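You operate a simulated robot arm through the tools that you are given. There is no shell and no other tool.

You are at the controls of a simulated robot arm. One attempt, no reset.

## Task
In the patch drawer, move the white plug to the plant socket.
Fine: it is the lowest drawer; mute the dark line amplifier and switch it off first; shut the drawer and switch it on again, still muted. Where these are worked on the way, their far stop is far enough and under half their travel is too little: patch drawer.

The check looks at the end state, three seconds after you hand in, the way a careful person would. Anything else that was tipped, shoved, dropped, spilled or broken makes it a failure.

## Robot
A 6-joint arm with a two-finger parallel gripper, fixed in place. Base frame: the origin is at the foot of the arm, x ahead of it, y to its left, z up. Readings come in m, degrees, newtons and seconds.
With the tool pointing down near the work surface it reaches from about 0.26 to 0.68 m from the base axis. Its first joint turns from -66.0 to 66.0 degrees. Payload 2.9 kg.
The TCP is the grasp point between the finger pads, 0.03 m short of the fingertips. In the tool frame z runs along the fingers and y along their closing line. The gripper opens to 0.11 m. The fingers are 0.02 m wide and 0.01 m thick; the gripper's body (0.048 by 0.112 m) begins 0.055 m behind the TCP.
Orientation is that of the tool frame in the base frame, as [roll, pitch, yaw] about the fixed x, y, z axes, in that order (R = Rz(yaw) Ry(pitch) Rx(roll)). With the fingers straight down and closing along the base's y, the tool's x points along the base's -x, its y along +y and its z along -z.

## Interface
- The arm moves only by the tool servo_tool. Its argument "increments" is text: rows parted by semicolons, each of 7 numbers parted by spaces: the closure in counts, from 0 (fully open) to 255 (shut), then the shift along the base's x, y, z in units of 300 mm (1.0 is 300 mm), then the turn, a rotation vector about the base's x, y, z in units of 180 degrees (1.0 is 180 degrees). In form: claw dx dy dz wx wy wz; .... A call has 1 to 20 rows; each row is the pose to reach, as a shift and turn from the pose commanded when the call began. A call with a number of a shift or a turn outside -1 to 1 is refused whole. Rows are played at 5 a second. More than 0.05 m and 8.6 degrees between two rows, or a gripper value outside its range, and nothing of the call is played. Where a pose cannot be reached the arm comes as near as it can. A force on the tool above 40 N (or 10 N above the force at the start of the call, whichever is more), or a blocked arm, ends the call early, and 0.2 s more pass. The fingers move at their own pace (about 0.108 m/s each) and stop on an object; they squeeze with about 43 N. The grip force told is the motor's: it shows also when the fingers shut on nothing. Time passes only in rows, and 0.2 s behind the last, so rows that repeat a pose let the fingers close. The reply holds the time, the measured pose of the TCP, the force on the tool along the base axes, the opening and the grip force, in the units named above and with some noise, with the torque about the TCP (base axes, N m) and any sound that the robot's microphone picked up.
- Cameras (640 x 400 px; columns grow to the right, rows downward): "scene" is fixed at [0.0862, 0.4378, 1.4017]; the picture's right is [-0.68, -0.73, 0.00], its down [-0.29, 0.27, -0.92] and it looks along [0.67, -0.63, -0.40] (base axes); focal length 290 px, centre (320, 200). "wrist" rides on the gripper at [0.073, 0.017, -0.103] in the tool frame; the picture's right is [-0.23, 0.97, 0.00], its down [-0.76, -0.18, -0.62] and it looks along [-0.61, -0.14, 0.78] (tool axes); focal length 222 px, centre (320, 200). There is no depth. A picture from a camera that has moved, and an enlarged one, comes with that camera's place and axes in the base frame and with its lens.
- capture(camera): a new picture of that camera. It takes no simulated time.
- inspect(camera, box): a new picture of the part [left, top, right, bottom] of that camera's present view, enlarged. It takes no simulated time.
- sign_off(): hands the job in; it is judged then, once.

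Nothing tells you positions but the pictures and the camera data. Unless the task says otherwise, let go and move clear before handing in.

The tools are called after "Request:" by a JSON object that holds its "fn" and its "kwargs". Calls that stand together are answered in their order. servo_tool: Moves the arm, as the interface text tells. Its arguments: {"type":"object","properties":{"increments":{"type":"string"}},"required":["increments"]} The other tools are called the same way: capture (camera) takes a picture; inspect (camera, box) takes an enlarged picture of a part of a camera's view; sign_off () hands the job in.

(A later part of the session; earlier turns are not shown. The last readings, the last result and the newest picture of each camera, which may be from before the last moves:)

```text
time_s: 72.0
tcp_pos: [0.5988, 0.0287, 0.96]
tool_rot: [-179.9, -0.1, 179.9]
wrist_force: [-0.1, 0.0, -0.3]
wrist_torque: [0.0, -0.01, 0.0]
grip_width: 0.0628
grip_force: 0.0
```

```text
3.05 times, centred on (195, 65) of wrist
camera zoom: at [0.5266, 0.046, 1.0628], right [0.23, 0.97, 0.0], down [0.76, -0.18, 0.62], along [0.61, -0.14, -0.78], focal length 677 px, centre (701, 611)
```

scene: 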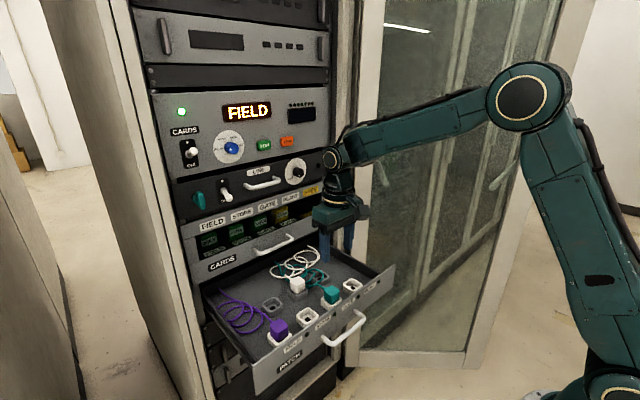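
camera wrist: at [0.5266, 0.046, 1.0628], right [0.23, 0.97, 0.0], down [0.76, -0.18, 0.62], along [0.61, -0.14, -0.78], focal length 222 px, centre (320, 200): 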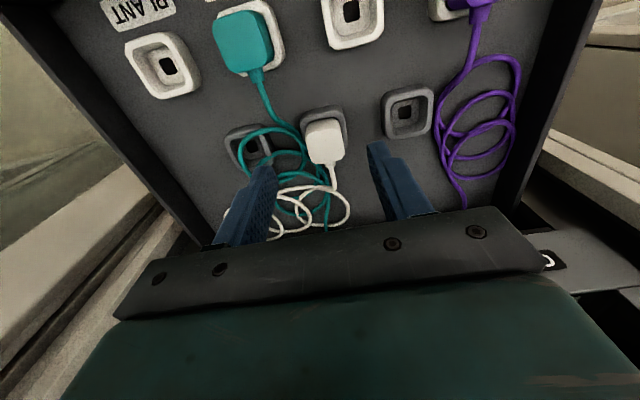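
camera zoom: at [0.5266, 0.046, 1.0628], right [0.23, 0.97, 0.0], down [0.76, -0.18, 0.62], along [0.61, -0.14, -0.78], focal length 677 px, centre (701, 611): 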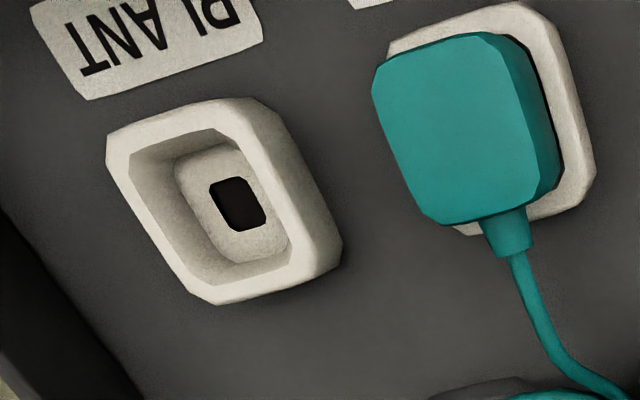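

From close range the plug top reads about (0.625, 0.027, 0.849), roughly 35 mm wide, with its socket rim near z 0.815. I'm narrowing the fingers to 52 mm and lowering to just above the plug to check.

Request:
{"fn": "servo_tool", "kwargs": {"increments": "135 0.044 -0.004 -0.05 0 0 0; 135 0.087 -0.007 -0.1 0 0 0; 135 0.087 -0.007 -0.15 0 0 0; 135 0.087 -0.007 -0.19 0 0 0; 135 0.087 -0.007 -0.19 0 0 0"}}

Request:
{"fn": "inspect", "kwargs": {"camera": "wrist", "box": [230, 60, 410, 240]}}

Request:
{"fn": "inspect", "kwargs": {"camera": "scene", "box": [250, 230, 350, 310]}}

```text
time_s: 73.2
tcp_pos: [0.6252, 0.0282, 0.9008]
tool_rot: [-179.8, -0.1, -180.0]
wrist_force: [0.1, -0.2, -0.1]
wrist_torque: [0.01, -0.02, 0.05]
grip_width: 0.0513
grip_force: 0.1
```

```text
2.22 times, centred on (320, 150) of wrist
camera zoom: at [0.5532, 0.044, 1.0057], right [0.23, 0.97, 0.0], down [0.76, -0.18, 0.62], along [0.61, -0.14, -0.78], focal length 494 px, centre (320, 311)
```

zoom: 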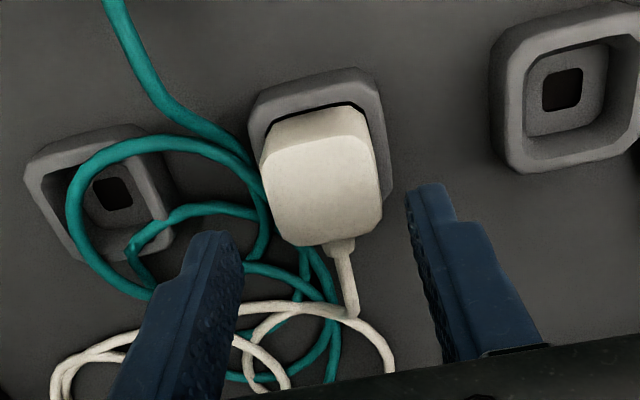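

```text
5.00 times, centred on (300, 270) of scene
camera zoom: at [0.0862, 0.4378, 1.4017], right [-0.68, -0.73, 0.0], down [-0.29, 0.27, -0.92], along [0.67, -0.63, -0.4], focal length 1452 px, centre (420, -150)
```

zoom: 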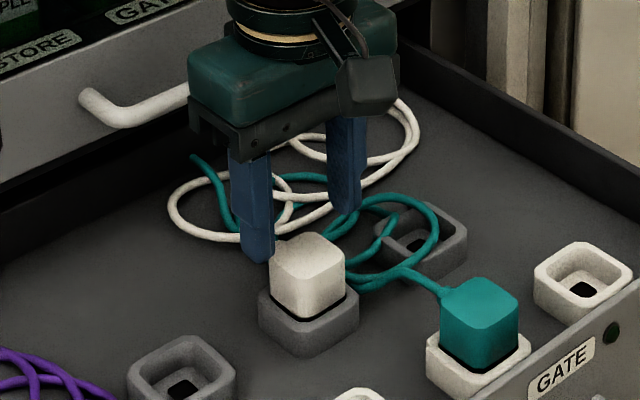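

Scene projection of the fingertips agrees with the reported pose, and the plug is between them. I'm descending to grip height (tips just above the socket rim) and closing.

Request:
{"fn": "servo_tool", "kwargs": {"increments": "135 -0.008 -0.007 -0.04 0 0 0; 135 -0.008 -0.007 -0.08 0 0 0; 135 -0.008 -0.007 -0.115 0 0 0; 135 -0.008 -0.007 -0.14 0 0 0; 135 -0.008 -0.007 -0.14 0 0 0"}}

Request:
{"fn": "inspect", "kwargs": {"camera": "wrist", "box": [230, 60, 410, 240]}}

Request:
{"fn": "inspect", "kwargs": {"camera": "scene", "box": [250, 230, 350, 310]}}

```text
time_s: 74.4
tcp_pos: [0.6242, 0.024, 0.8612]
tool_rot: [-180.0, 0.2, -180.0]
wrist_force: [0.1, 0.9, 14.3]
wrist_torque: [0.38, 0.1, -0.08]
grip_width: 0.052
grip_force: 0.7
```

```text
2.22 times, centred on (320, 150) of wrist
camera zoom: at [0.5511, 0.0407, 0.9652], right [0.23, 0.97, 0.0], down [0.76, -0.18, 0.63], along [0.61, -0.14, -0.78], focal length 494 px, centre (320, 311)
```

zoom: 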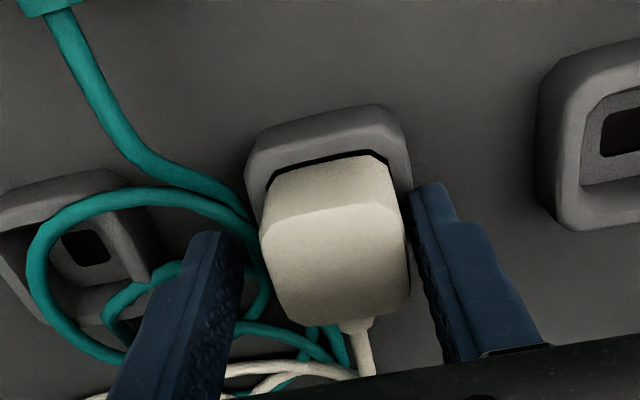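

```text
5.00 times, centred on (300, 270) of scene
camera zoom: at [0.0859, 0.4377, 1.4017], right [-0.68, -0.73, 0.0], down [-0.29, 0.27, -0.92], along [0.67, -0.62, -0.4], focal length 1452 px, centre (420, -150)
```

zoom: 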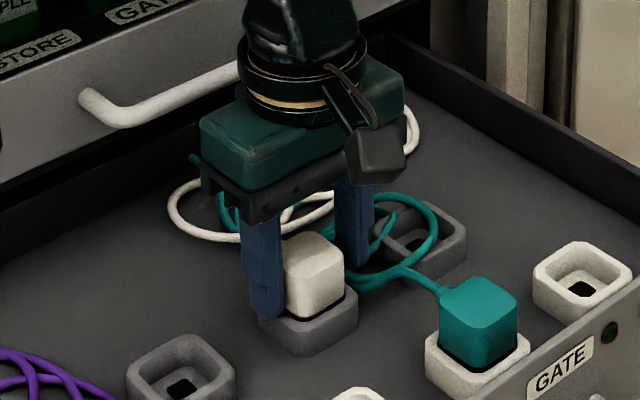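

The +y fingertip is resting on the socket rim (14 N), so the rim top is at about z 0.831 and the plug about 3 mm further +y. I'm raising slightly, shifting, and closing.

Request:
{"fn": "servo_tool", "kwargs": {"increments": "135 0 0 0.022 0 0 0; 135 0 0.01 0.022 0 0 0; 160 0 0.01 0.022 0 0 0; 200 0 0.01 0.022 0 0 0; 255 0 0.01 0.022 0 0 0; 255 0 0.01 0.022 0 0 0"}}

Request:
{"fn": "inspect", "kwargs": {"camera": "wrist", "box": [230, 60, 410, 240]}}

Request:
{"fn": "inspect", "kwargs": {"camera": "scene", "box": [250, 230, 350, 310]}}

```text
time_s: 75.8
tcp_pos: [0.6228, 0.0284, 0.8669]
tool_rot: [-179.9, -0.3, -180.0]
wrist_force: [-0.5, 0.0, -4.5]
wrist_torque: [0.05, -0.03, 0.0]
grip_width: 0.0354
grip_force: 43.0
```

```text
2.22 times, centred on (320, 150) of wrist
camera zoom: at [0.5505, 0.0442, 0.9694], right [0.23, 0.97, 0.0], down [0.76, -0.18, 0.62], along [0.6, -0.14, -0.78], focal length 494 px, centre (320, 311)
```

zoom: 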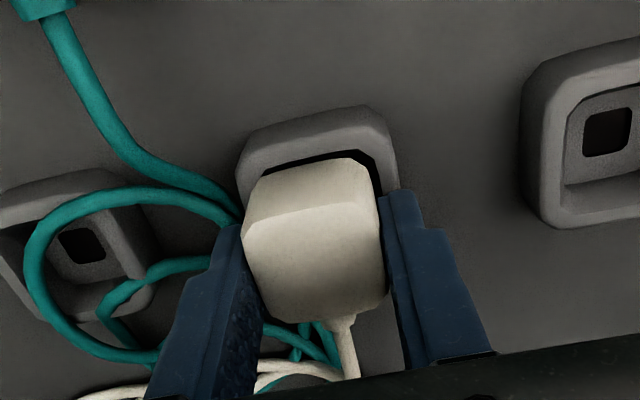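

```text
5.00 times, centred on (300, 270) of scene
camera zoom: at [0.0863, 0.4378, 1.4017], right [-0.68, -0.73, 0.0], down [-0.29, 0.27, -0.92], along [0.67, -0.63, -0.4], focal length 1452 px, centre (420, -150)
```

zoom: 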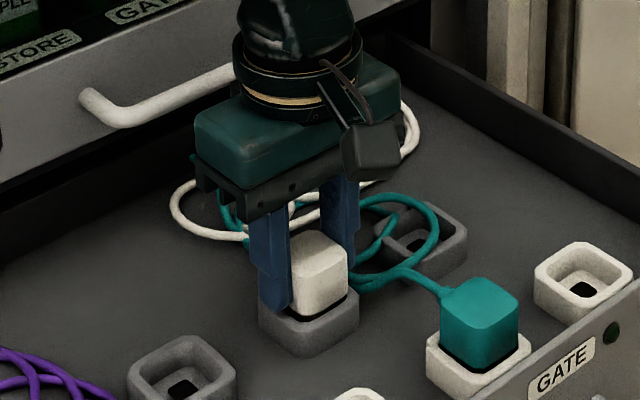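

The plug is gripped at 35 mm wide, TCP (0.623, 0.028, 0.867). I'm pulling it straight up out of its parking socket.

Request:
{"fn": "servo_tool", "kwargs": {"increments": "255 0 0 0.015 0 0 0; 255 0 0 0.03 0 0 0; 255 0 0 0.05 0 0 0; 255 0 0 0.08 0 0 0; 255 0 0 0.12 0 0 0; 255 0 0 0.17 0 0 0; 255 0 0 0.23 0 0 0; 255 0 0 0.28 0 0 0; 255 0 0 0.28 0 0 0"}}

Request:
{"fn": "capture", "kwargs": {"camera": "wrist"}}

Request:
{"fn": "inspect", "kwargs": {"camera": "scene", "box": [230, 200, 390, 320]}}

```text
time_s: 77.8
tcp_pos: [0.6253, 0.0285, 0.9506]
tool_rot: [-179.9, -0.2, 180.0]
wrist_force: [0.4, -0.4, -1.1]
wrist_torque: [0.02, -0.03, -0.05]
grip_width: 0.035
grip_force: 42.6
```

```text
taken
camera wrist: at [0.5511, 0.0446, 1.0536], right [0.23, 0.97, 0.0], down [0.76, -0.18, 0.62], along [0.61, -0.14, -0.78], focal length 222 px, centre (320, 200)
```

wrist: 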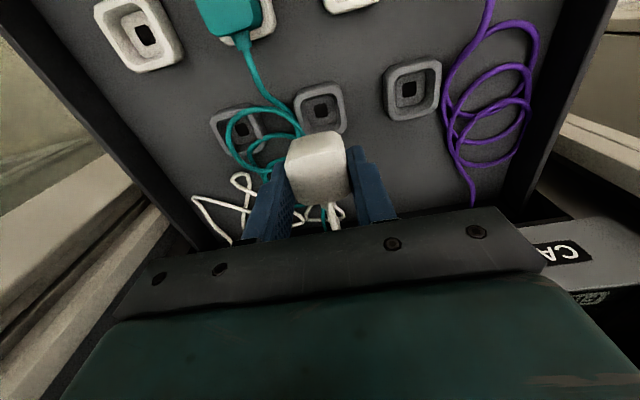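

```text
3.33 times, centred on (310, 260) of scene
camera zoom: at [0.0862, 0.4378, 1.4017], right [-0.68, -0.73, 0.0], down [-0.29, 0.27, -0.92], along [0.67, -0.63, -0.4], focal length 968 px, centre (353, 0)
```

zoom: 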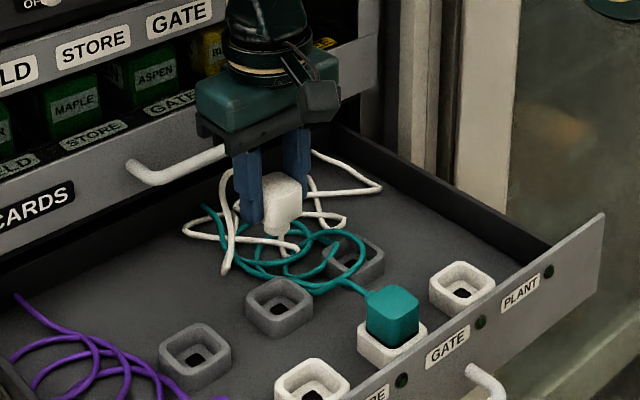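

The plug is out and held firmly. With its old socket visible now, I'm measuring old socket versus PLANT socket in one view to get the exact displacement.

Request:
{"fn": "inspect", "kwargs": {"camera": "wrist", "box": [80, 0, 260, 110]}}

Request:
{"fn": "inspect", "kwargs": {"camera": "wrist", "box": [260, 60, 380, 240]}}

Request:
{"fn": "inspect", "kwargs": {"camera": "scene", "box": [295, 270, 395, 330]}}

Request:
{"fn": "inspect", "kwargs": {"camera": "scene", "box": [270, 240, 350, 320]}}

```text
3.56 times, centred on (170, 55) of wrist
camera zoom: at [0.5511, 0.0446, 1.0536], right [0.23, 0.97, 0.0], down [0.76, -0.18, 0.62], along [0.61, -0.14, -0.78], focal length 790 px, centre (853, 716)
```

zoom: 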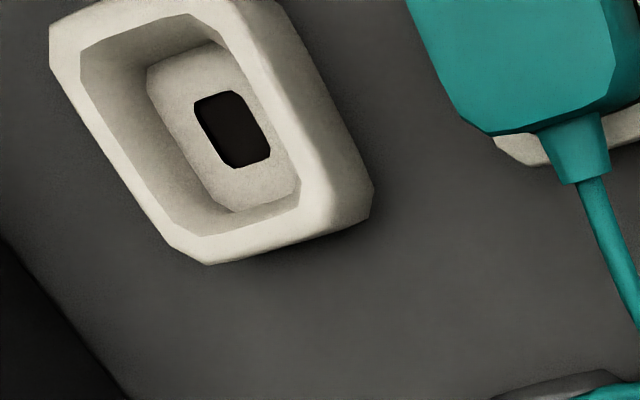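

```text
2.22 times, centred on (320, 150) of wrist
camera zoom: at [0.5511, 0.0446, 1.0536], right [0.23, 0.97, 0.0], down [0.76, -0.18, 0.62], along [0.61, -0.14, -0.78], focal length 494 px, centre (320, 311)
```

zoom: 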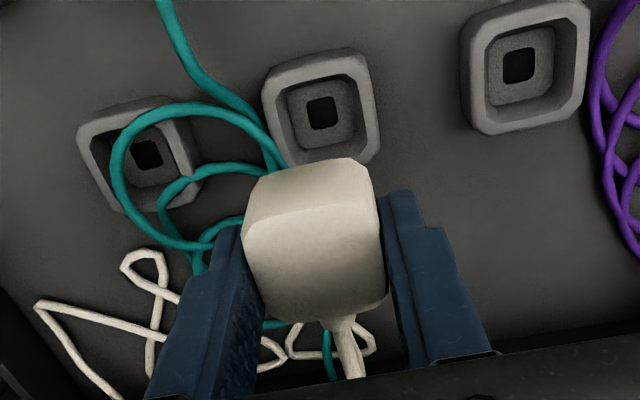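

```text
6.40 times, centred on (345, 300) of scene
camera zoom: at [0.0862, 0.4378, 1.4017], right [-0.68, -0.73, 0.0], down [-0.29, 0.27, -0.92], along [0.67, -0.63, -0.4], focal length 1859 px, centre (160, -440)
```

zoom: 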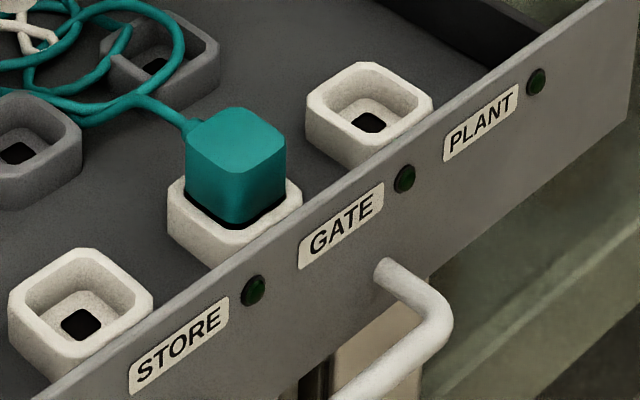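

```text
5.00 times, centred on (310, 280) of scene
camera zoom: at [0.0862, 0.4378, 1.4017], right [-0.68, -0.73, 0.0], down [-0.29, 0.27, -0.92], along [0.67, -0.63, -0.4], focal length 1452 px, centre (370, -200)
```

zoom: 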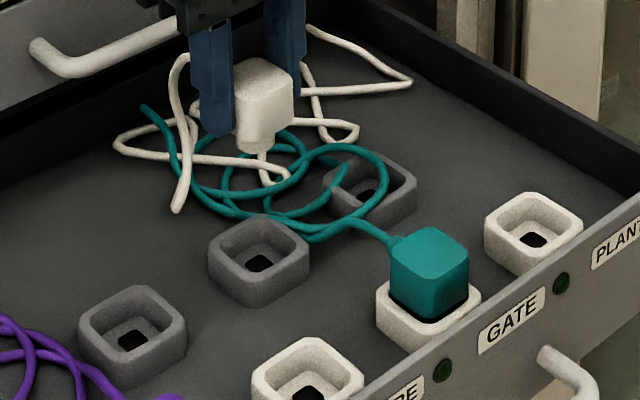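

Both cameras agree on a displacement of about (−0.097, −0.1325) from the old socket to PLANT. I'm carrying the plug over at this height.

Request:
{"fn": "servo_tool", "kwargs": {"increments": "255 -0.055 -0.074 0 0 0 0; 255 -0.11 -0.148 0 0 0 0; 255 -0.165 -0.221 0 0 0 0; 255 -0.22 -0.295 0 0 0 0; 255 -0.275 -0.368 0 0 0 0; 255 -0.33 -0.442 0 0 0 0; 255 -0.33 -0.442 0 0 0 0; 255 -0.33 -0.442 0 0 0 0"}}

Request:
{"fn": "capture", "kwargs": {"camera": "wrist"}}

Request:
{"fn": "inspect", "kwargs": {"camera": "scene", "box": [270, 210, 410, 330]}}

```text
time_s: 79.6
tcp_pos: [0.5218, -0.1035, 0.9498]
tool_rot: [-179.9, -0.2, 180.0]
wrist_force: [-0.4, -1.1, -0.5]
wrist_torque: [-0.02, -0.02, 0.0]
grip_width: 0.0355
grip_force: 43.4
```

```text
taken
camera wrist: at [0.4503, -0.0874, 1.0537], right [0.23, 0.97, 0.0], down [0.76, -0.18, 0.62], along [0.61, -0.14, -0.78], focal length 222 px, centre (320, 200)
```

wrist: 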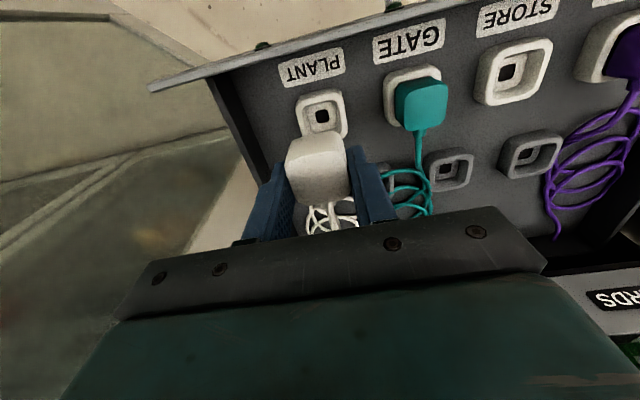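

```text
3.33 times, centred on (340, 270) of scene
camera zoom: at [0.0862, 0.4377, 1.4017], right [-0.68, -0.73, 0.0], down [-0.29, 0.27, -0.92], along [0.67, -0.63, -0.4], focal length 968 px, centre (253, -33)
```

zoom: 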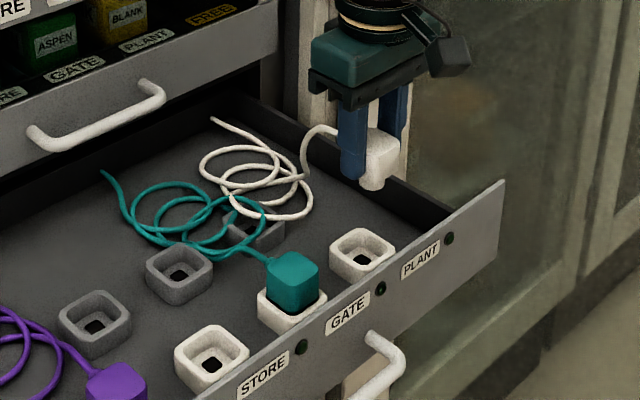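

At the pick hover the old socket's hole appeared at wrist pixel ≈(320.9, 110.4); PLANT should appear at the same pixel when I'm aligned. I'm checking that.

Request:
{"fn": "servo_tool", "kwargs": {"increments": "255 0 0 0 0 0 0; 255 0 0 0 0 0 0"}}

Request:
{"fn": "inspect", "kwargs": {"camera": "wrist", "box": [260, 60, 380, 240]}}

```text
time_s: 80.2
tcp_pos: [0.5242, -0.103, 0.95]
tool_rot: [-179.9, -0.1, 180.0]
wrist_force: [0.7, 0.7, -0.6]
wrist_torque: [-0.03, 0.02, 0.0]
grip_width: 0.0353
grip_force: 42.9
```

```text
2.22 times, centred on (320, 150) of wrist
camera zoom: at [0.4504, -0.0872, 1.0537], right [0.23, 0.97, 0.0], down [0.76, -0.18, 0.62], along [0.61, -0.14, -0.78], focal length 494 px, centre (320, 311)
```

zoom: 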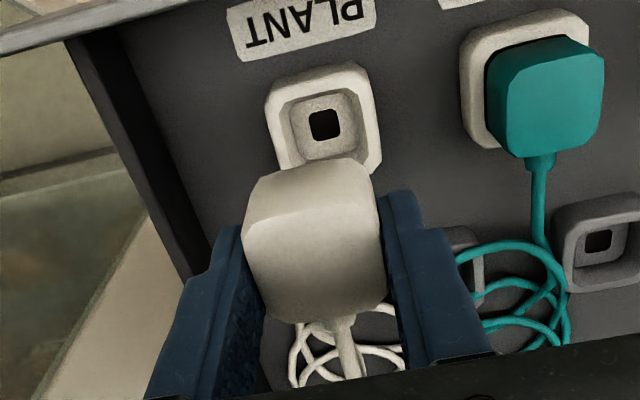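

PLANT's hole is 13 px low in the zoom, so I need about 5–6 mm more +x; y is right. I'm correcting and re-checking.

Request:
{"fn": "servo_tool", "kwargs": {"increments": "255 0.01 0 0 0 0 0; 255 0.018 0 0 0 0 0; 255 0.018 0 0 0 0 0; 255 0.018 0 0 0 0 0"}}

Request:
{"fn": "inspect", "kwargs": {"camera": "wrist", "box": [260, 60, 380, 240]}}

Request:
{"fn": "inspect", "kwargs": {"camera": "scene", "box": [310, 210, 410, 310]}}

```text
time_s: 81.2
tcp_pos: [0.5289, -0.1051, 0.9512]
tool_rot: [-179.9, 0.0, -180.0]
wrist_force: [-0.1, 0.0, -0.4]
wrist_torque: [0.0, -0.02, 0.0]
grip_width: 0.0351
grip_force: 43.3
```

```text
2.22 times, centred on (320, 150) of wrist
camera zoom: at [0.4562, -0.0885, 1.0539], right [0.23, 0.97, 0.0], down [0.76, -0.18, 0.62], along [0.61, -0.14, -0.78], focal length 494 px, centre (320, 311)
```

zoom: 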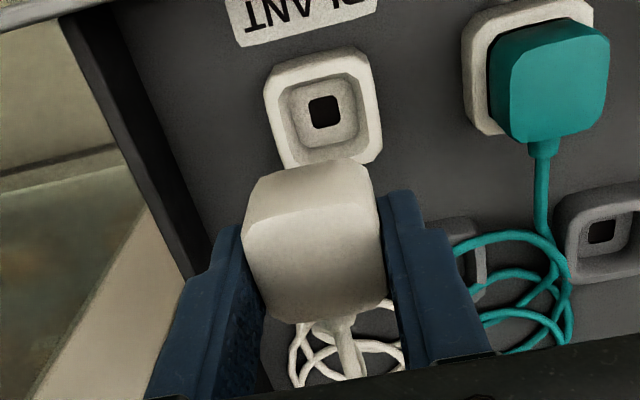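

```text
4.00 times, centred on (360, 260) of scene
camera zoom: at [0.0862, 0.4378, 1.4017], right [-0.68, -0.73, 0.0], down [-0.29, 0.27, -0.92], along [0.67, -0.63, -0.4], focal length 1162 px, centre (160, -40)
```

zoom: 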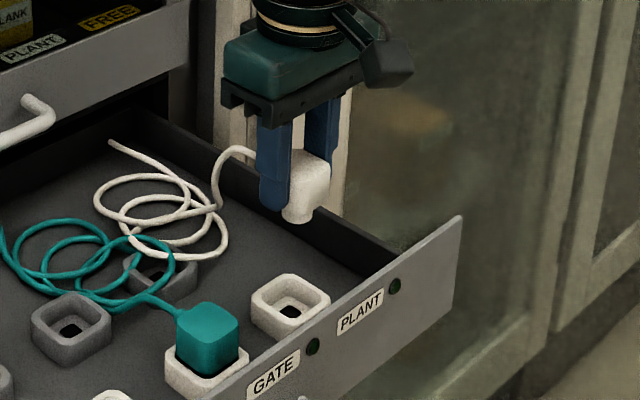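

Aligned to within a pixel now. I'm lowering the plug into PLANT in slowing steps.

Request:
{"fn": "servo_tool", "kwargs": {"increments": "255 0 0.003 -0.05 0 0 0; 255 0 0.003 -0.1 0 0 0; 255 0 0.003 -0.15 0 0 0; 255 0 0.003 -0.18 0 0 0; 255 0 0.003 -0.2 0 0 0; 255 0 0.003 -0.22 0 0 0; 255 0 0.003 -0.24 0 0 0; 255 0 0.003 -0.255 0 0 0; 255 0 0.003 -0.27 0 0 0; 255 0 0.003 -0.281 0 0 0; 255 0 0.003 -0.281 0 0 0"}}

Request:
{"fn": "inspect", "kwargs": {"camera": "wrist", "box": [230, 60, 410, 240]}}

Request:
{"fn": "inspect", "kwargs": {"camera": "scene", "box": [310, 230, 400, 320]}}

```text
time_s: 83.6
tcp_pos: [0.5303, -0.1025, 0.8667]
tool_rot: [-179.9, -0.3, 179.9]
wrist_force: [-1.2, 0.7, -1.8]
wrist_torque: [0.03, 0.1, -0.03]
grip_width: 0.0353
grip_force: 42.5
```

```text
2.22 times, centred on (320, 150) of wrist
camera zoom: at [0.4569, -0.0873, 0.9694], right [0.23, 0.97, 0.0], down [0.76, -0.18, 0.62], along [0.6, -0.14, -0.78], focal length 494 px, centre (320, 311)
```

zoom: 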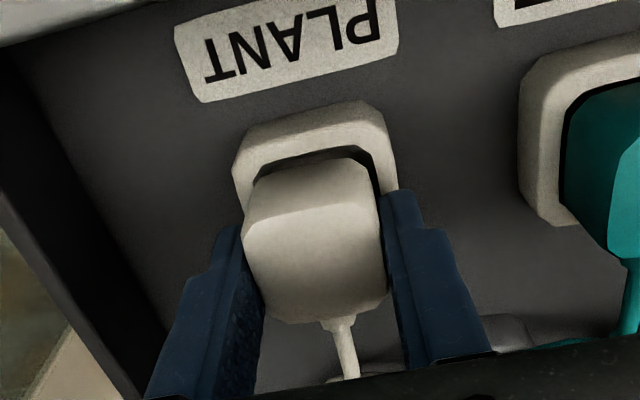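

```text
4.44 times, centred on (355, 275) of scene
camera zoom: at [0.0862, 0.4377, 1.4017], right [-0.68, -0.73, 0.0], down [-0.29, 0.27, -0.92], along [0.67, -0.63, -0.4], focal length 1291 px, centre (164, -133)
```

zoom: 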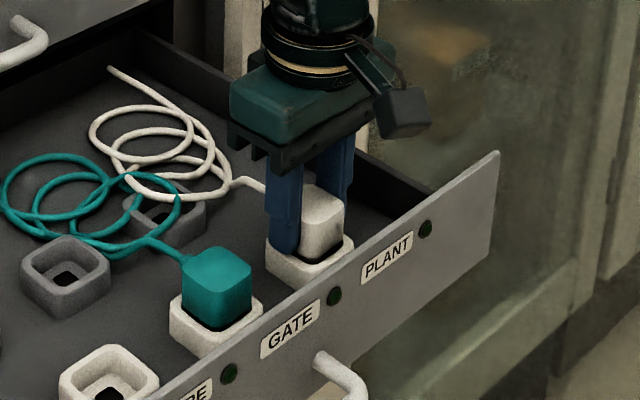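

It went in without resistance and looks nearly the same as in its old socket. I'm pressing gently a few millimetres to feel for the seat.

Request:
{"fn": "servo_tool", "kwargs": {"increments": "255 0 0 -0.007 0 0 0; 255 0 0 -0.014 0 0 0; 255 0 0 -0.02 0 0 0; 255 0 0 -0.02 0 0 0"}}

Request:
{"fn": "inspect", "kwargs": {"camera": "wrist", "box": [270, 90, 370, 190]}}

Request:
{"fn": "inspect", "kwargs": {"camera": "scene", "box": [320, 250, 380, 300]}}

```text
time_s: 84.6
tcp_pos: [0.5304, -0.1032, 0.8631]
tool_rot: [-179.7, 0.2, 179.9]
wrist_force: [1.1, 1.9, 30.3]
wrist_torque: [0.12, 0.05, 0.02]
grip_width: 0.0352
grip_force: 42.0
```

```text
4.00 times, centred on (320, 140) of wrist
camera zoom: at [0.4575, -0.0873, 0.9653], right [0.23, 0.97, 0.0], down [0.76, -0.18, 0.63], along [0.61, -0.14, -0.78], focal length 888 px, centre (320, 440)
```

zoom: 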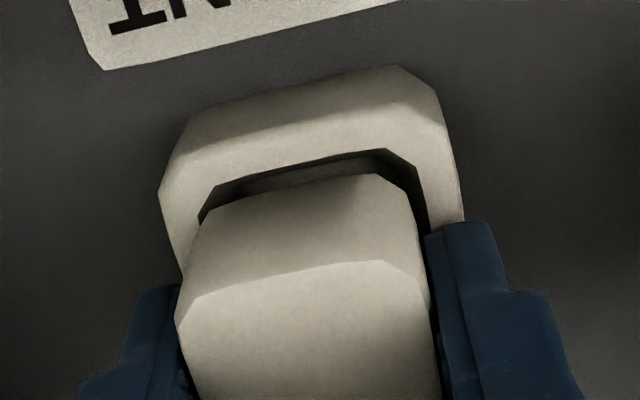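

```text
8.00 times, centred on (350, 275) of scene
camera zoom: at [0.0857, 0.4379, 1.4017], right [-0.68, -0.73, 0.0], down [-0.29, 0.27, -0.92], along [0.67, -0.63, -0.4], focal length 2324 px, centre (80, -400)
```

zoom: 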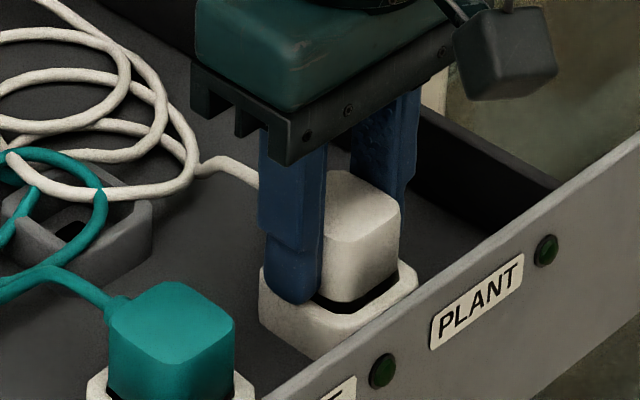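

There is firm contact (30 N) and the plug's height above the rim matches its old seating. I'm easing the pressure and centring it about 2 mm toward −x, since the front gap is larger than in the original seating, then pressing once lightly.

Request:
{"fn": "servo_tool", "kwargs": {"increments": "255 0 0 0.01 0 0 0; 255 -0.004 0 0.01 0 0 0; 255 -0.008 0 0.01 0 0 0; 255 -0.008 0 0.004 0 0 0; 255 -0.008 0 0.004 0 0 0"}}

Request:
{"fn": "inspect", "kwargs": {"camera": "wrist", "box": [270, 90, 370, 190]}}

```text
time_s: 85.8
tcp_pos: [0.5264, -0.1041, 0.8621]
tool_rot: [-179.9, -0.1, 179.9]
wrist_force: [-1.3, 0.4, 21.3]
wrist_torque: [0.02, 0.09, -0.01]
grip_width: 0.0354
grip_force: 42.8
```

```text
4.00 times, centred on (320, 140) of wrist
camera zoom: at [0.4541, -0.087, 0.9656], right [0.23, 0.97, 0.0], down [0.76, -0.18, 0.62], along [0.61, -0.14, -0.78], focal length 888 px, centre (320, 440)
```

zoom: 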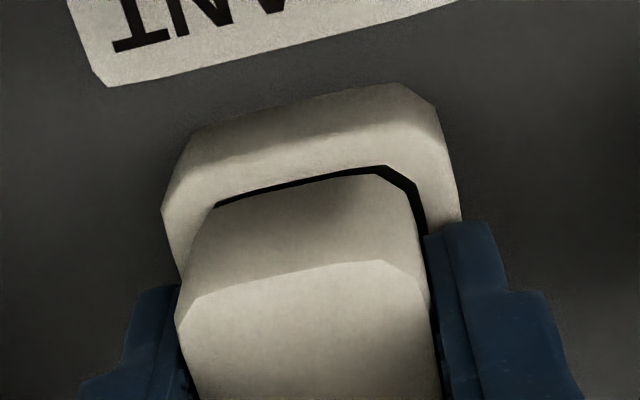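

The gap now matches the original seating. I'm easing off, opening, and lifting clear.

Request:
{"fn": "servo_tool", "kwargs": {"increments": "255 0 0 0.006 0 0 0; 135 0 0 0.008 0 0 0; 135 0 0 0.008 0 0 0; 135 0 0 0.06 0 0 0; 135 0 0 0.14 0 0 0; 135 0 0 0.24 0 0 0; 135 0 0 0.36 0 0 0; 135 0 0 0.36 0 0 0"}}

Request:
{"fn": "capture", "kwargs": {"camera": "wrist"}}

Request:
{"fn": "inspect", "kwargs": {"camera": "scene", "box": [310, 230, 400, 320]}}

Request:
{"fn": "inspect", "kwargs": {"camera": "wrist", "box": [240, 70, 460, 240]}}

```text
time_s: 87.6
tcp_pos: [0.5279, -0.1047, 0.9683]
tool_rot: [-179.9, 0.0, 179.8]
wrist_force: [0.2, 0.3, -1.3]
wrist_torque: [0.03, -0.01, -0.03]
grip_width: 0.0517
grip_force: 0.1
```

```text
taken
camera wrist: at [0.4551, -0.0877, 1.0725], right [0.23, 0.97, 0.0], down [0.76, -0.18, 0.62], along [0.6, -0.14, -0.78], focal length 222 px, centre (320, 200)
```

wrist: 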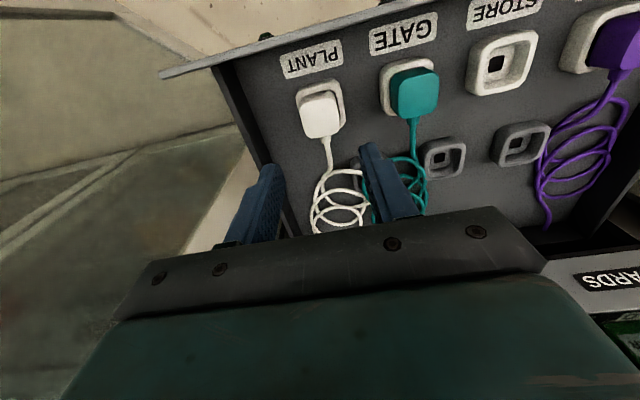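

```text
4.44 times, centred on (355, 275) of scene
camera zoom: at [0.0862, 0.4378, 1.4017], right [-0.68, -0.73, 0.0], down [-0.29, 0.27, -0.92], along [0.67, -0.63, -0.4], focal length 1291 px, centre (164, -133)
```

zoom: 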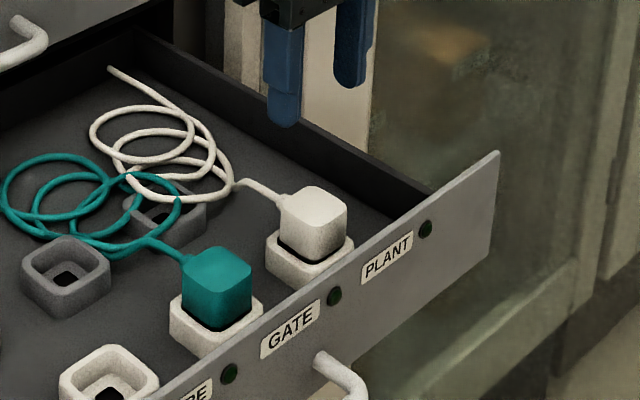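

```text
2.35 times, centred on (350, 155) of wrist
camera zoom: at [0.4551, -0.0877, 1.0725], right [0.23, 0.97, 0.0], down [0.76, -0.18, 0.62], along [0.6, -0.14, -0.78], focal length 523 px, centre (249, 306)
```

zoom: 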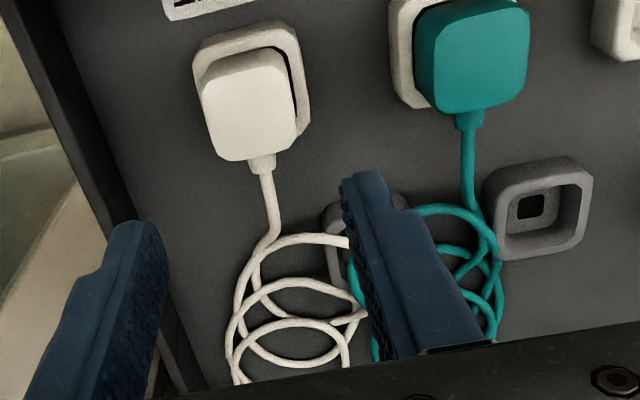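

White plug is seated in PLANT just like the teal one in GATE. Next I close the drawer by re-gripping its handle and reversing the pull path; first I go back above the handle, rolling the tool 90°.

Request:
{"fn": "servo_tool", "kwargs": {"increments": "186 0 0 0.1 0 0 0.02; 186 -0.015 0.03 0.18 0 0 0.06; 186 -0.03 0.07 0.25 0 0 0.1; 186 -0.045 0.11 0.271 0 0 0.14; 186 -0.06 0.15 0.271 0 0 0.18; 186 -0.075 0.19 0.271 0 0 0.22; 186 -0.09 0.23 0.271 0 0 0.26; 186 -0.105 0.27 0.271 0 0 0.3; 186 -0.12 0.31 0.271 0 0 0.34; 186 -0.135 0.34 0.271 0 0 0.38; 186 -0.15 0.37 0.271 0 0 0.42; 186 -0.165 0.4 0.271 0 0 0.46; 186 -0.181 0.434 0.271 0 0 0.5; 186 -0.181 0.434 0.271 0 0 0.5"}}

Request:
{"fn": "servo_tool", "kwargs": {"increments": "186 -0.08 0 -0.03 0 -0.0135 0; 186 -0.16 0 -0.06 0 -0.027 0; 186 -0.235 0 -0.09 0 -0.0406 0; 186 -0.235 0 -0.09 0 -0.0406 0"}}

Request:
{"fn": "capture", "kwargs": {"camera": "wrist"}}

Request:
{"fn": "capture", "kwargs": {"camera": "scene"}}

```text
time_s: 90.6
tcp_pos: [0.4723, 0.0259, 1.0507]
tool_rot: [-179.9, -0.1, -89.9]
wrist_force: [0.2, 0.8, -0.6]
wrist_torque: [-0.02, -0.02, 0.0]
grip_width: 0.0297
grip_force: 0.0
```

```text
time_s: 91.6
tcp_pos: [0.4018, 0.0255, 1.0233]
tool_rot: [-172.5, -0.2, -90.1]
wrist_force: [-0.7, 0.8, 0.7]
wrist_torque: [-0.01, 0.01, -0.04]
grip_width: 0.0298
grip_force: 0.1
```

```text
taken
camera wrist: at [0.3716, -0.0466, 1.123], right [-0.97, 0.23, -0.13], down [0.1, 0.76, 0.64], along [0.24, 0.6, -0.76], focal length 222 px, centre (320, 200)
```

wrist: 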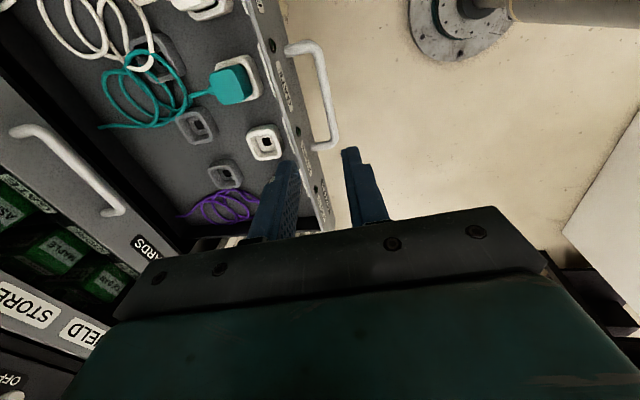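

```text
taken
```

scene: 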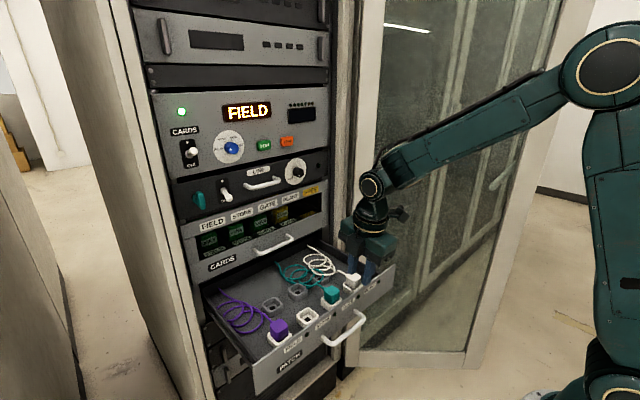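

The view matches the earlier one exactly. I'm descending back onto the handle bar and closing.

Request:
{"fn": "servo_tool", "kwargs": {"increments": "186 0.003 0 -0.1 0 0 0; 186 0.013 0 -0.22 0 0 0; 186 0.023 0 -0.34 0 0 0; 186 0.033 0 -0.44 0 0 0; 186 0.043 0 -0.53 0 0 0; 186 0.053 0 -0.606 0 0 0; 255 0.053 0 -0.606 0 0 0; 255 0.053 0 -0.606 0 0 0; 255 0.053 0 -0.606 0 0 0"}}

Request:
{"fn": "capture", "kwargs": {"camera": "wrist"}}

```text
time_s: 93.6
tcp_pos: [0.4168, 0.026, 0.8425]
tool_rot: [-172.6, 0.0, -90.1]
wrist_force: [3.6, -0.3, -7.6]
wrist_torque: [0.1, -0.06, 0.02]
grip_width: 0.0113
grip_force: 45.0
```

```text
taken
camera wrist: at [0.3868, -0.0472, 0.9421], right [-0.97, 0.23, -0.13], down [0.1, 0.76, 0.64], along [0.24, 0.61, -0.76], focal length 222 px, centre (320, 200)
```

wrist: 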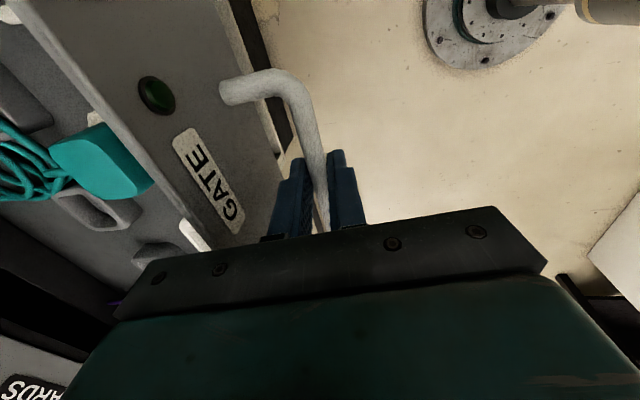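

Handle gripped again (11 mm). I'm pushing the drawer in while tipping the tool back toward level, the reverse of the pull.

Request:
{"fn": "servo_tool", "kwargs": {"increments": "255 0.0625 0 -0.001 0 -0.0232 0; 255 0.125 0 -0.002 0 -0.0464 0; 255 0.1875 0 -0.003 0 -0.0696 0; 255 0.25 0 -0.004 0 -0.0928 0; 255 0.3125 0 -0.006 0 -0.116 0; 255 0.375 0 -0.008 0 -0.1392 0; 255 0.4375 0 -0.01 0 -0.1624 0; 255 0.5 0 -0.012 0 -0.1856 0; 255 0.5625 0 -0.015 0 -0.2088 0; 255 0.625 0 -0.018 0 -0.232 0; 255 0.6875 0 -0.021 0 -0.2552 0; 255 0.75 0 -0.024 0 -0.2784 0; 255 0.81 0 -0.027 0 -0.3016 0; 255 0.86 0 -0.03 0 -0.3248 0; 255 0.9 0 -0.033 0 -0.348 0"}}

Request:
{"fn": "capture", "kwargs": {"camera": "scene"}}

Request:
{"fn": "capture", "kwargs": {"camera": "wrist"}}

```text
time_s: 96.8
tcp_pos: [0.688, 0.0252, 0.8322]
tool_rot: [-110.0, 0.0, -90.2]
wrist_force: [1.5, -6.4, -0.1]
wrist_torque: [-0.21, 0.07, -0.29]
grip_width: 0.012
grip_force: 45.0
```

```text
taken
```

scene: 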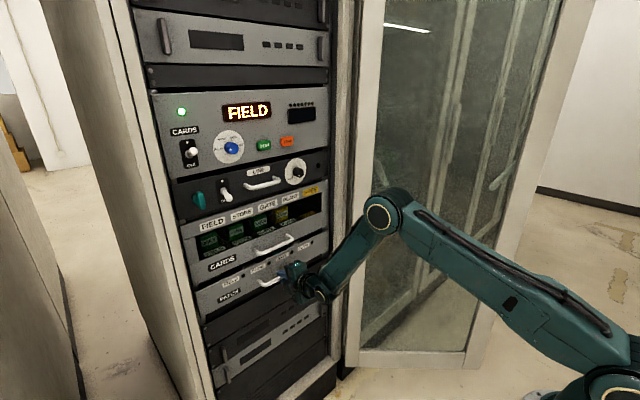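

```text
taken
camera wrist: at [0.5851, -0.0468, 0.8513], right [-0.33, 0.23, -0.92], down [-0.52, 0.76, 0.38], along [0.79, 0.6, -0.13], focal length 222 px, centre (320, 200)
```

wrist: 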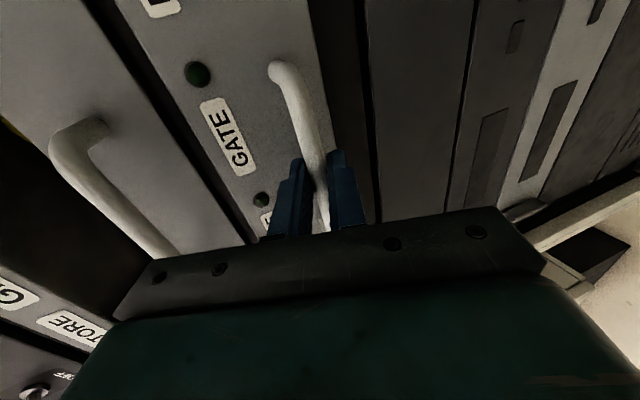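

Nearly shut. I'm pushing the last centimetre slowly until it meets its stop.

Request:
{"fn": "servo_tool", "kwargs": {"increments": "255 0.015 0 0 0 0 0; 255 0.03 0 0 0 0 0; 255 0.04 0 0 0 0 0; 255 0.05 0 0 0 0 0; 255 0.06 0 0 0 0 0; 255 0.07 0 0 0 0 0; 255 0.08 0 0 0 0 0; 255 0.08 0 0 0 0 0"}}

Request:
{"fn": "inspect", "kwargs": {"camera": "scene", "box": [180, 210, 340, 320]}}

```text
time_s: 98.1
tcp_pos: [0.7042, 0.0269, 0.8287]
tool_rot: [-110.3, 0.0, -90.1]
wrist_force: [-20.4, -0.3, 10.7]
wrist_torque: [0.11, -0.08, 0.21]
grip_width: 0.0116
grip_force: 45.3
stopped in row 6: the force on the tool passed its limit at 45 N (the readings are from after the stop); the commanded pose is now the measured one
```

```text
3.64 times, centred on (260, 265) of scene
camera zoom: at [0.0855, 0.4377, 1.4017], right [-0.68, -0.73, 0.0], down [-0.29, 0.27, -0.92], along [0.67, -0.62, -0.4], focal length 1056 px, centre (538, -36)
```

zoom: 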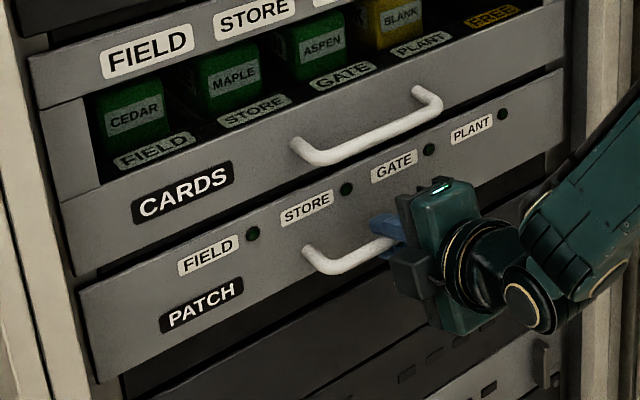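

The drawer hit its shut stop (45 N). I'm opening the fingers and backing off along the tool axis.

Request:
{"fn": "servo_tool", "kwargs": {"increments": "175 0 0 0 0 0 0; 165 0 0 0 0 0 0; 165 0 0 0 0 0 0; 165 -0.06 0 0.022 0 0 0; 165 -0.13 0 0.045 0 0 0; 165 -0.2 0 0.07 0 0 0; 165 -0.28 0 0.1 0 0 0; 165 -0.28 0 0.1 0 0 0"}}

Request:
{"fn": "capture", "kwargs": {"camera": "scene"}}

Request:
{"fn": "inspect", "kwargs": {"camera": "scene", "box": [180, 210, 340, 320]}}

```text
time_s: 99.9
tcp_pos: [0.6216, 0.0273, 0.8602]
tool_rot: [-110.4, 0.0, -90.1]
wrist_force: [0.4, 0.0, 0.1]
wrist_torque: [0.0, -0.02, 0.02]
grip_width: 0.0388
grip_force: 0.1
```

```text
taken
```

scene: 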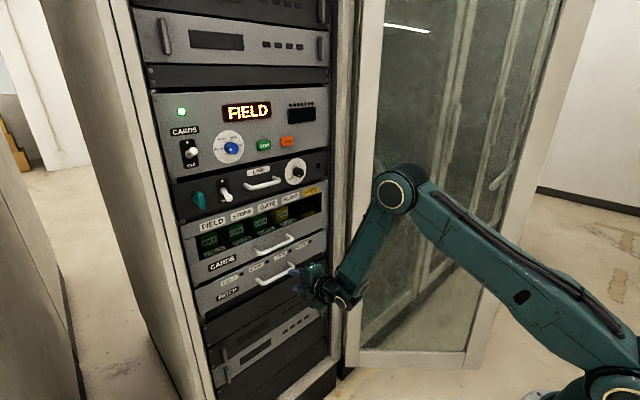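

```text
3.64 times, centred on (260, 265) of scene
camera zoom: at [0.0862, 0.4378, 1.4017], right [-0.68, -0.73, 0.0], down [-0.29, 0.27, -0.92], along [0.67, -0.63, -0.4], focal length 1056 px, centre (538, -36)
```

zoom: 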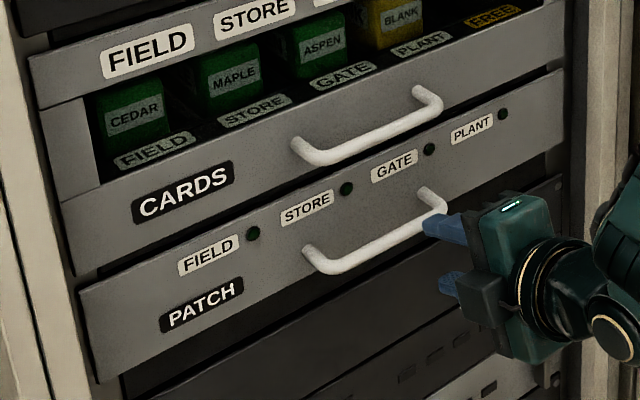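

The drawer is flush and shut. Now I return up to the LINE toggle to push it back up from below; first a rise and level-out.

Request:
{"fn": "servo_tool", "kwargs": {"increments": "200 -0.02 0 0.06 0 -0.014 0; 200 -0.04 0 0.14 0 -0.028 0; 200 -0.06 0 0.22 0 -0.042 0; 200 -0.06 0 0.3 0 -0.056 0; 200 -0.06 0 0.38 0 -0.07 0; 200 -0.06 0 0.46 0 -0.084 0; 200 -0.06 0 0.54 0 -0.098 0; 200 -0.06 0 0.62 0 -0.111 0; 200 -0.06 0 0.62 0 -0.111 0"}}

Request:
{"fn": "servo_tool", "kwargs": {"increments": "255 -0.002 0.03 0.01 0.04 0 0; 255 -0.004 0.065 0.02 0.08 0 0; 255 -0.006 0.1 0.03 0.12 0 0; 255 -0.008 0.135 0.045 0.16 0 0; 255 -0.01 0.17 0.06 0.2 0 0; 255 -0.012 0.2 0.075 0.24 0 0; 255 -0.014 0.24 0.09 0.28 0 0; 255 -0.016 0.27 0.1 0.32 0 0; 255 -0.018 0.31 0.115 0.36 0 0; 255 -0.02 0.34 0.13 0.4 0 0; 255 -0.022 0.38 0.14 0.44 0 0; 255 -0.024 0.41 0.15 0.47 0 0; 255 -0.024 0.421 0.157 0.5 0 0; 255 -0.024 0.421 0.157 0.5 0 0"}}

Request:
{"fn": "capture", "kwargs": {"camera": "scene"}}

Request:
{"fn": "capture", "kwargs": {"camera": "wrist"}}

```text
time_s: 101.9
tcp_pos: [0.6005, 0.027, 1.0459]
tool_rot: [-90.5, 0.0, -90.2]
wrist_force: [0.2, 0.9, 0.1]
wrist_torque: [-0.01, 0.02, 0.02]
grip_width: 0.0238
grip_force: 0.1
```

```text
time_s: 104.9
tcp_pos: [0.5933, 0.153, 1.0917]
tool_rot: [117.9, 89.9, 118.3]
wrist_force: [0.2, 0.8, 0.6]
wrist_torque: [0.02, -0.01, -0.01]
grip_width: 0.0
grip_force: 37.3
```

```text
taken
```

scene: 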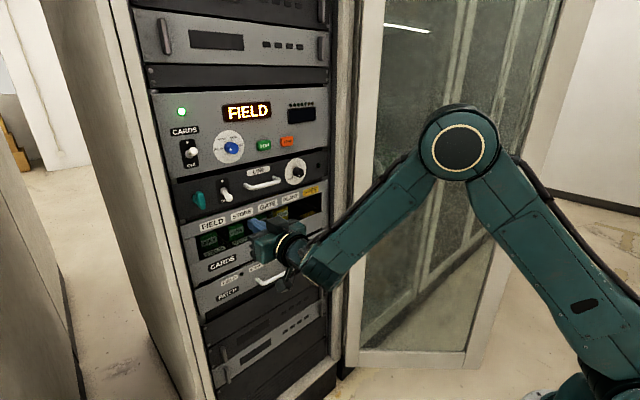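

```text
taken
camera wrist: at [0.4902, 0.1685, 1.0206], right [-0.01, 0.97, 0.23], down [-0.62, -0.18, 0.76], along [0.78, -0.14, 0.61], focal length 222 px, centre (320, 200)
```

wrist: 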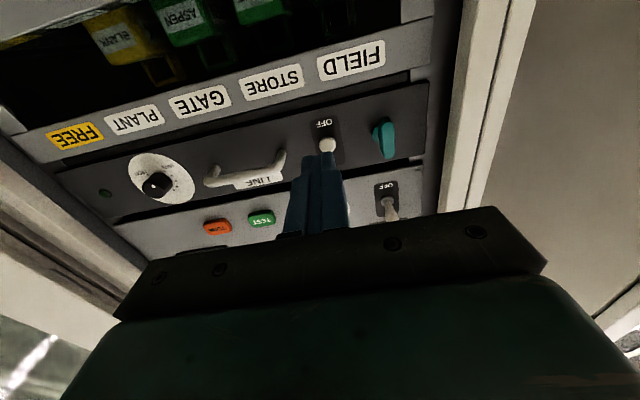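

The toggle tip reads z≈1.12 and my finger top is at about 1.10, so I have clearance. I'm advancing under it and pressing up in small steps.

Request:
{"fn": "servo_tool", "kwargs": {"increments": "255 0.09 0 0 0 0 0; 255 0.18 0 0 0 0 0; 255 0.27 0 0 0 0 0; 255 0.356 0 0 0 0 0; 255 0.356 0 0.015 0 0 0; 255 0.356 0 0.03 0 0 0; 255 0.356 0 0.045 0 0 0; 255 0.356 0 0.06 0 0 0; 255 0.356 0 0.075 0 0 0; 255 0.356 0 0.09 0 0 0; 255 0.356 0 0.105 0 0 0; 255 0.356 0 0.114 0 0 0"}}

Request:
{"fn": "inspect", "kwargs": {"camera": "scene", "box": [180, 150, 340, 250]}}

Request:
{"fn": "capture", "kwargs": {"camera": "wrist"}}

```text
time_s: 107.5
tcp_pos: [0.701, 0.1527, 1.124]
tool_rot: [-172.1, 89.5, -171.7]
wrist_force: [-1.4, -1.7, -9.3]
wrist_torque: [0.01, 0.28, -0.03]
grip_width: 0.0
grip_force: 37.5
```

```text
4.00 times, centred on (260, 200) of scene
camera zoom: at [0.0864, 0.4378, 1.4017], right [-0.68, -0.73, 0.0], down [-0.29, 0.27, -0.92], along [0.67, -0.63, -0.4], focal length 1162 px, centre (560, 200)
```

zoom: 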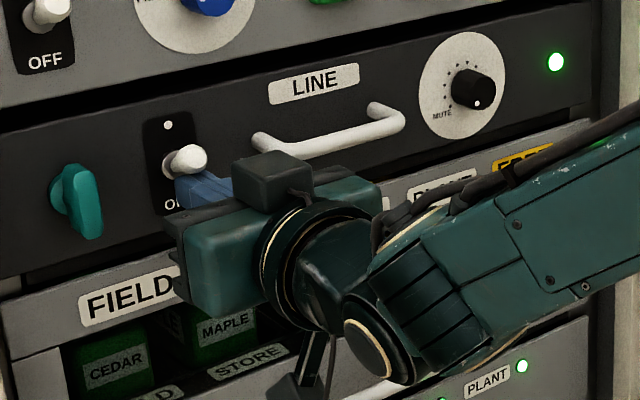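

```text
taken
camera wrist: at [0.5969, 0.1681, 1.0521], right [0.0, 0.97, 0.23], down [-0.62, -0.18, 0.77], along [0.79, -0.14, 0.6], focal length 222 px, centre (320, 200)
```

wrist: 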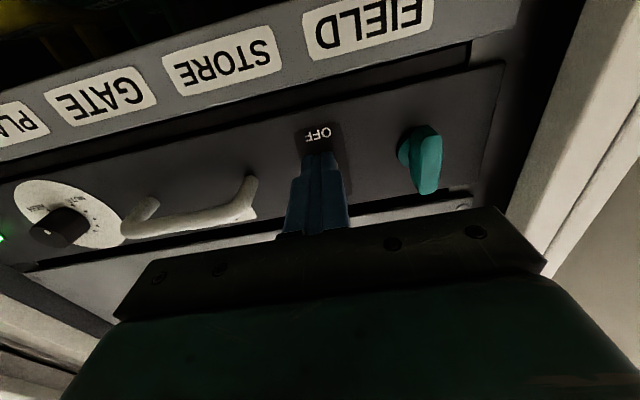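

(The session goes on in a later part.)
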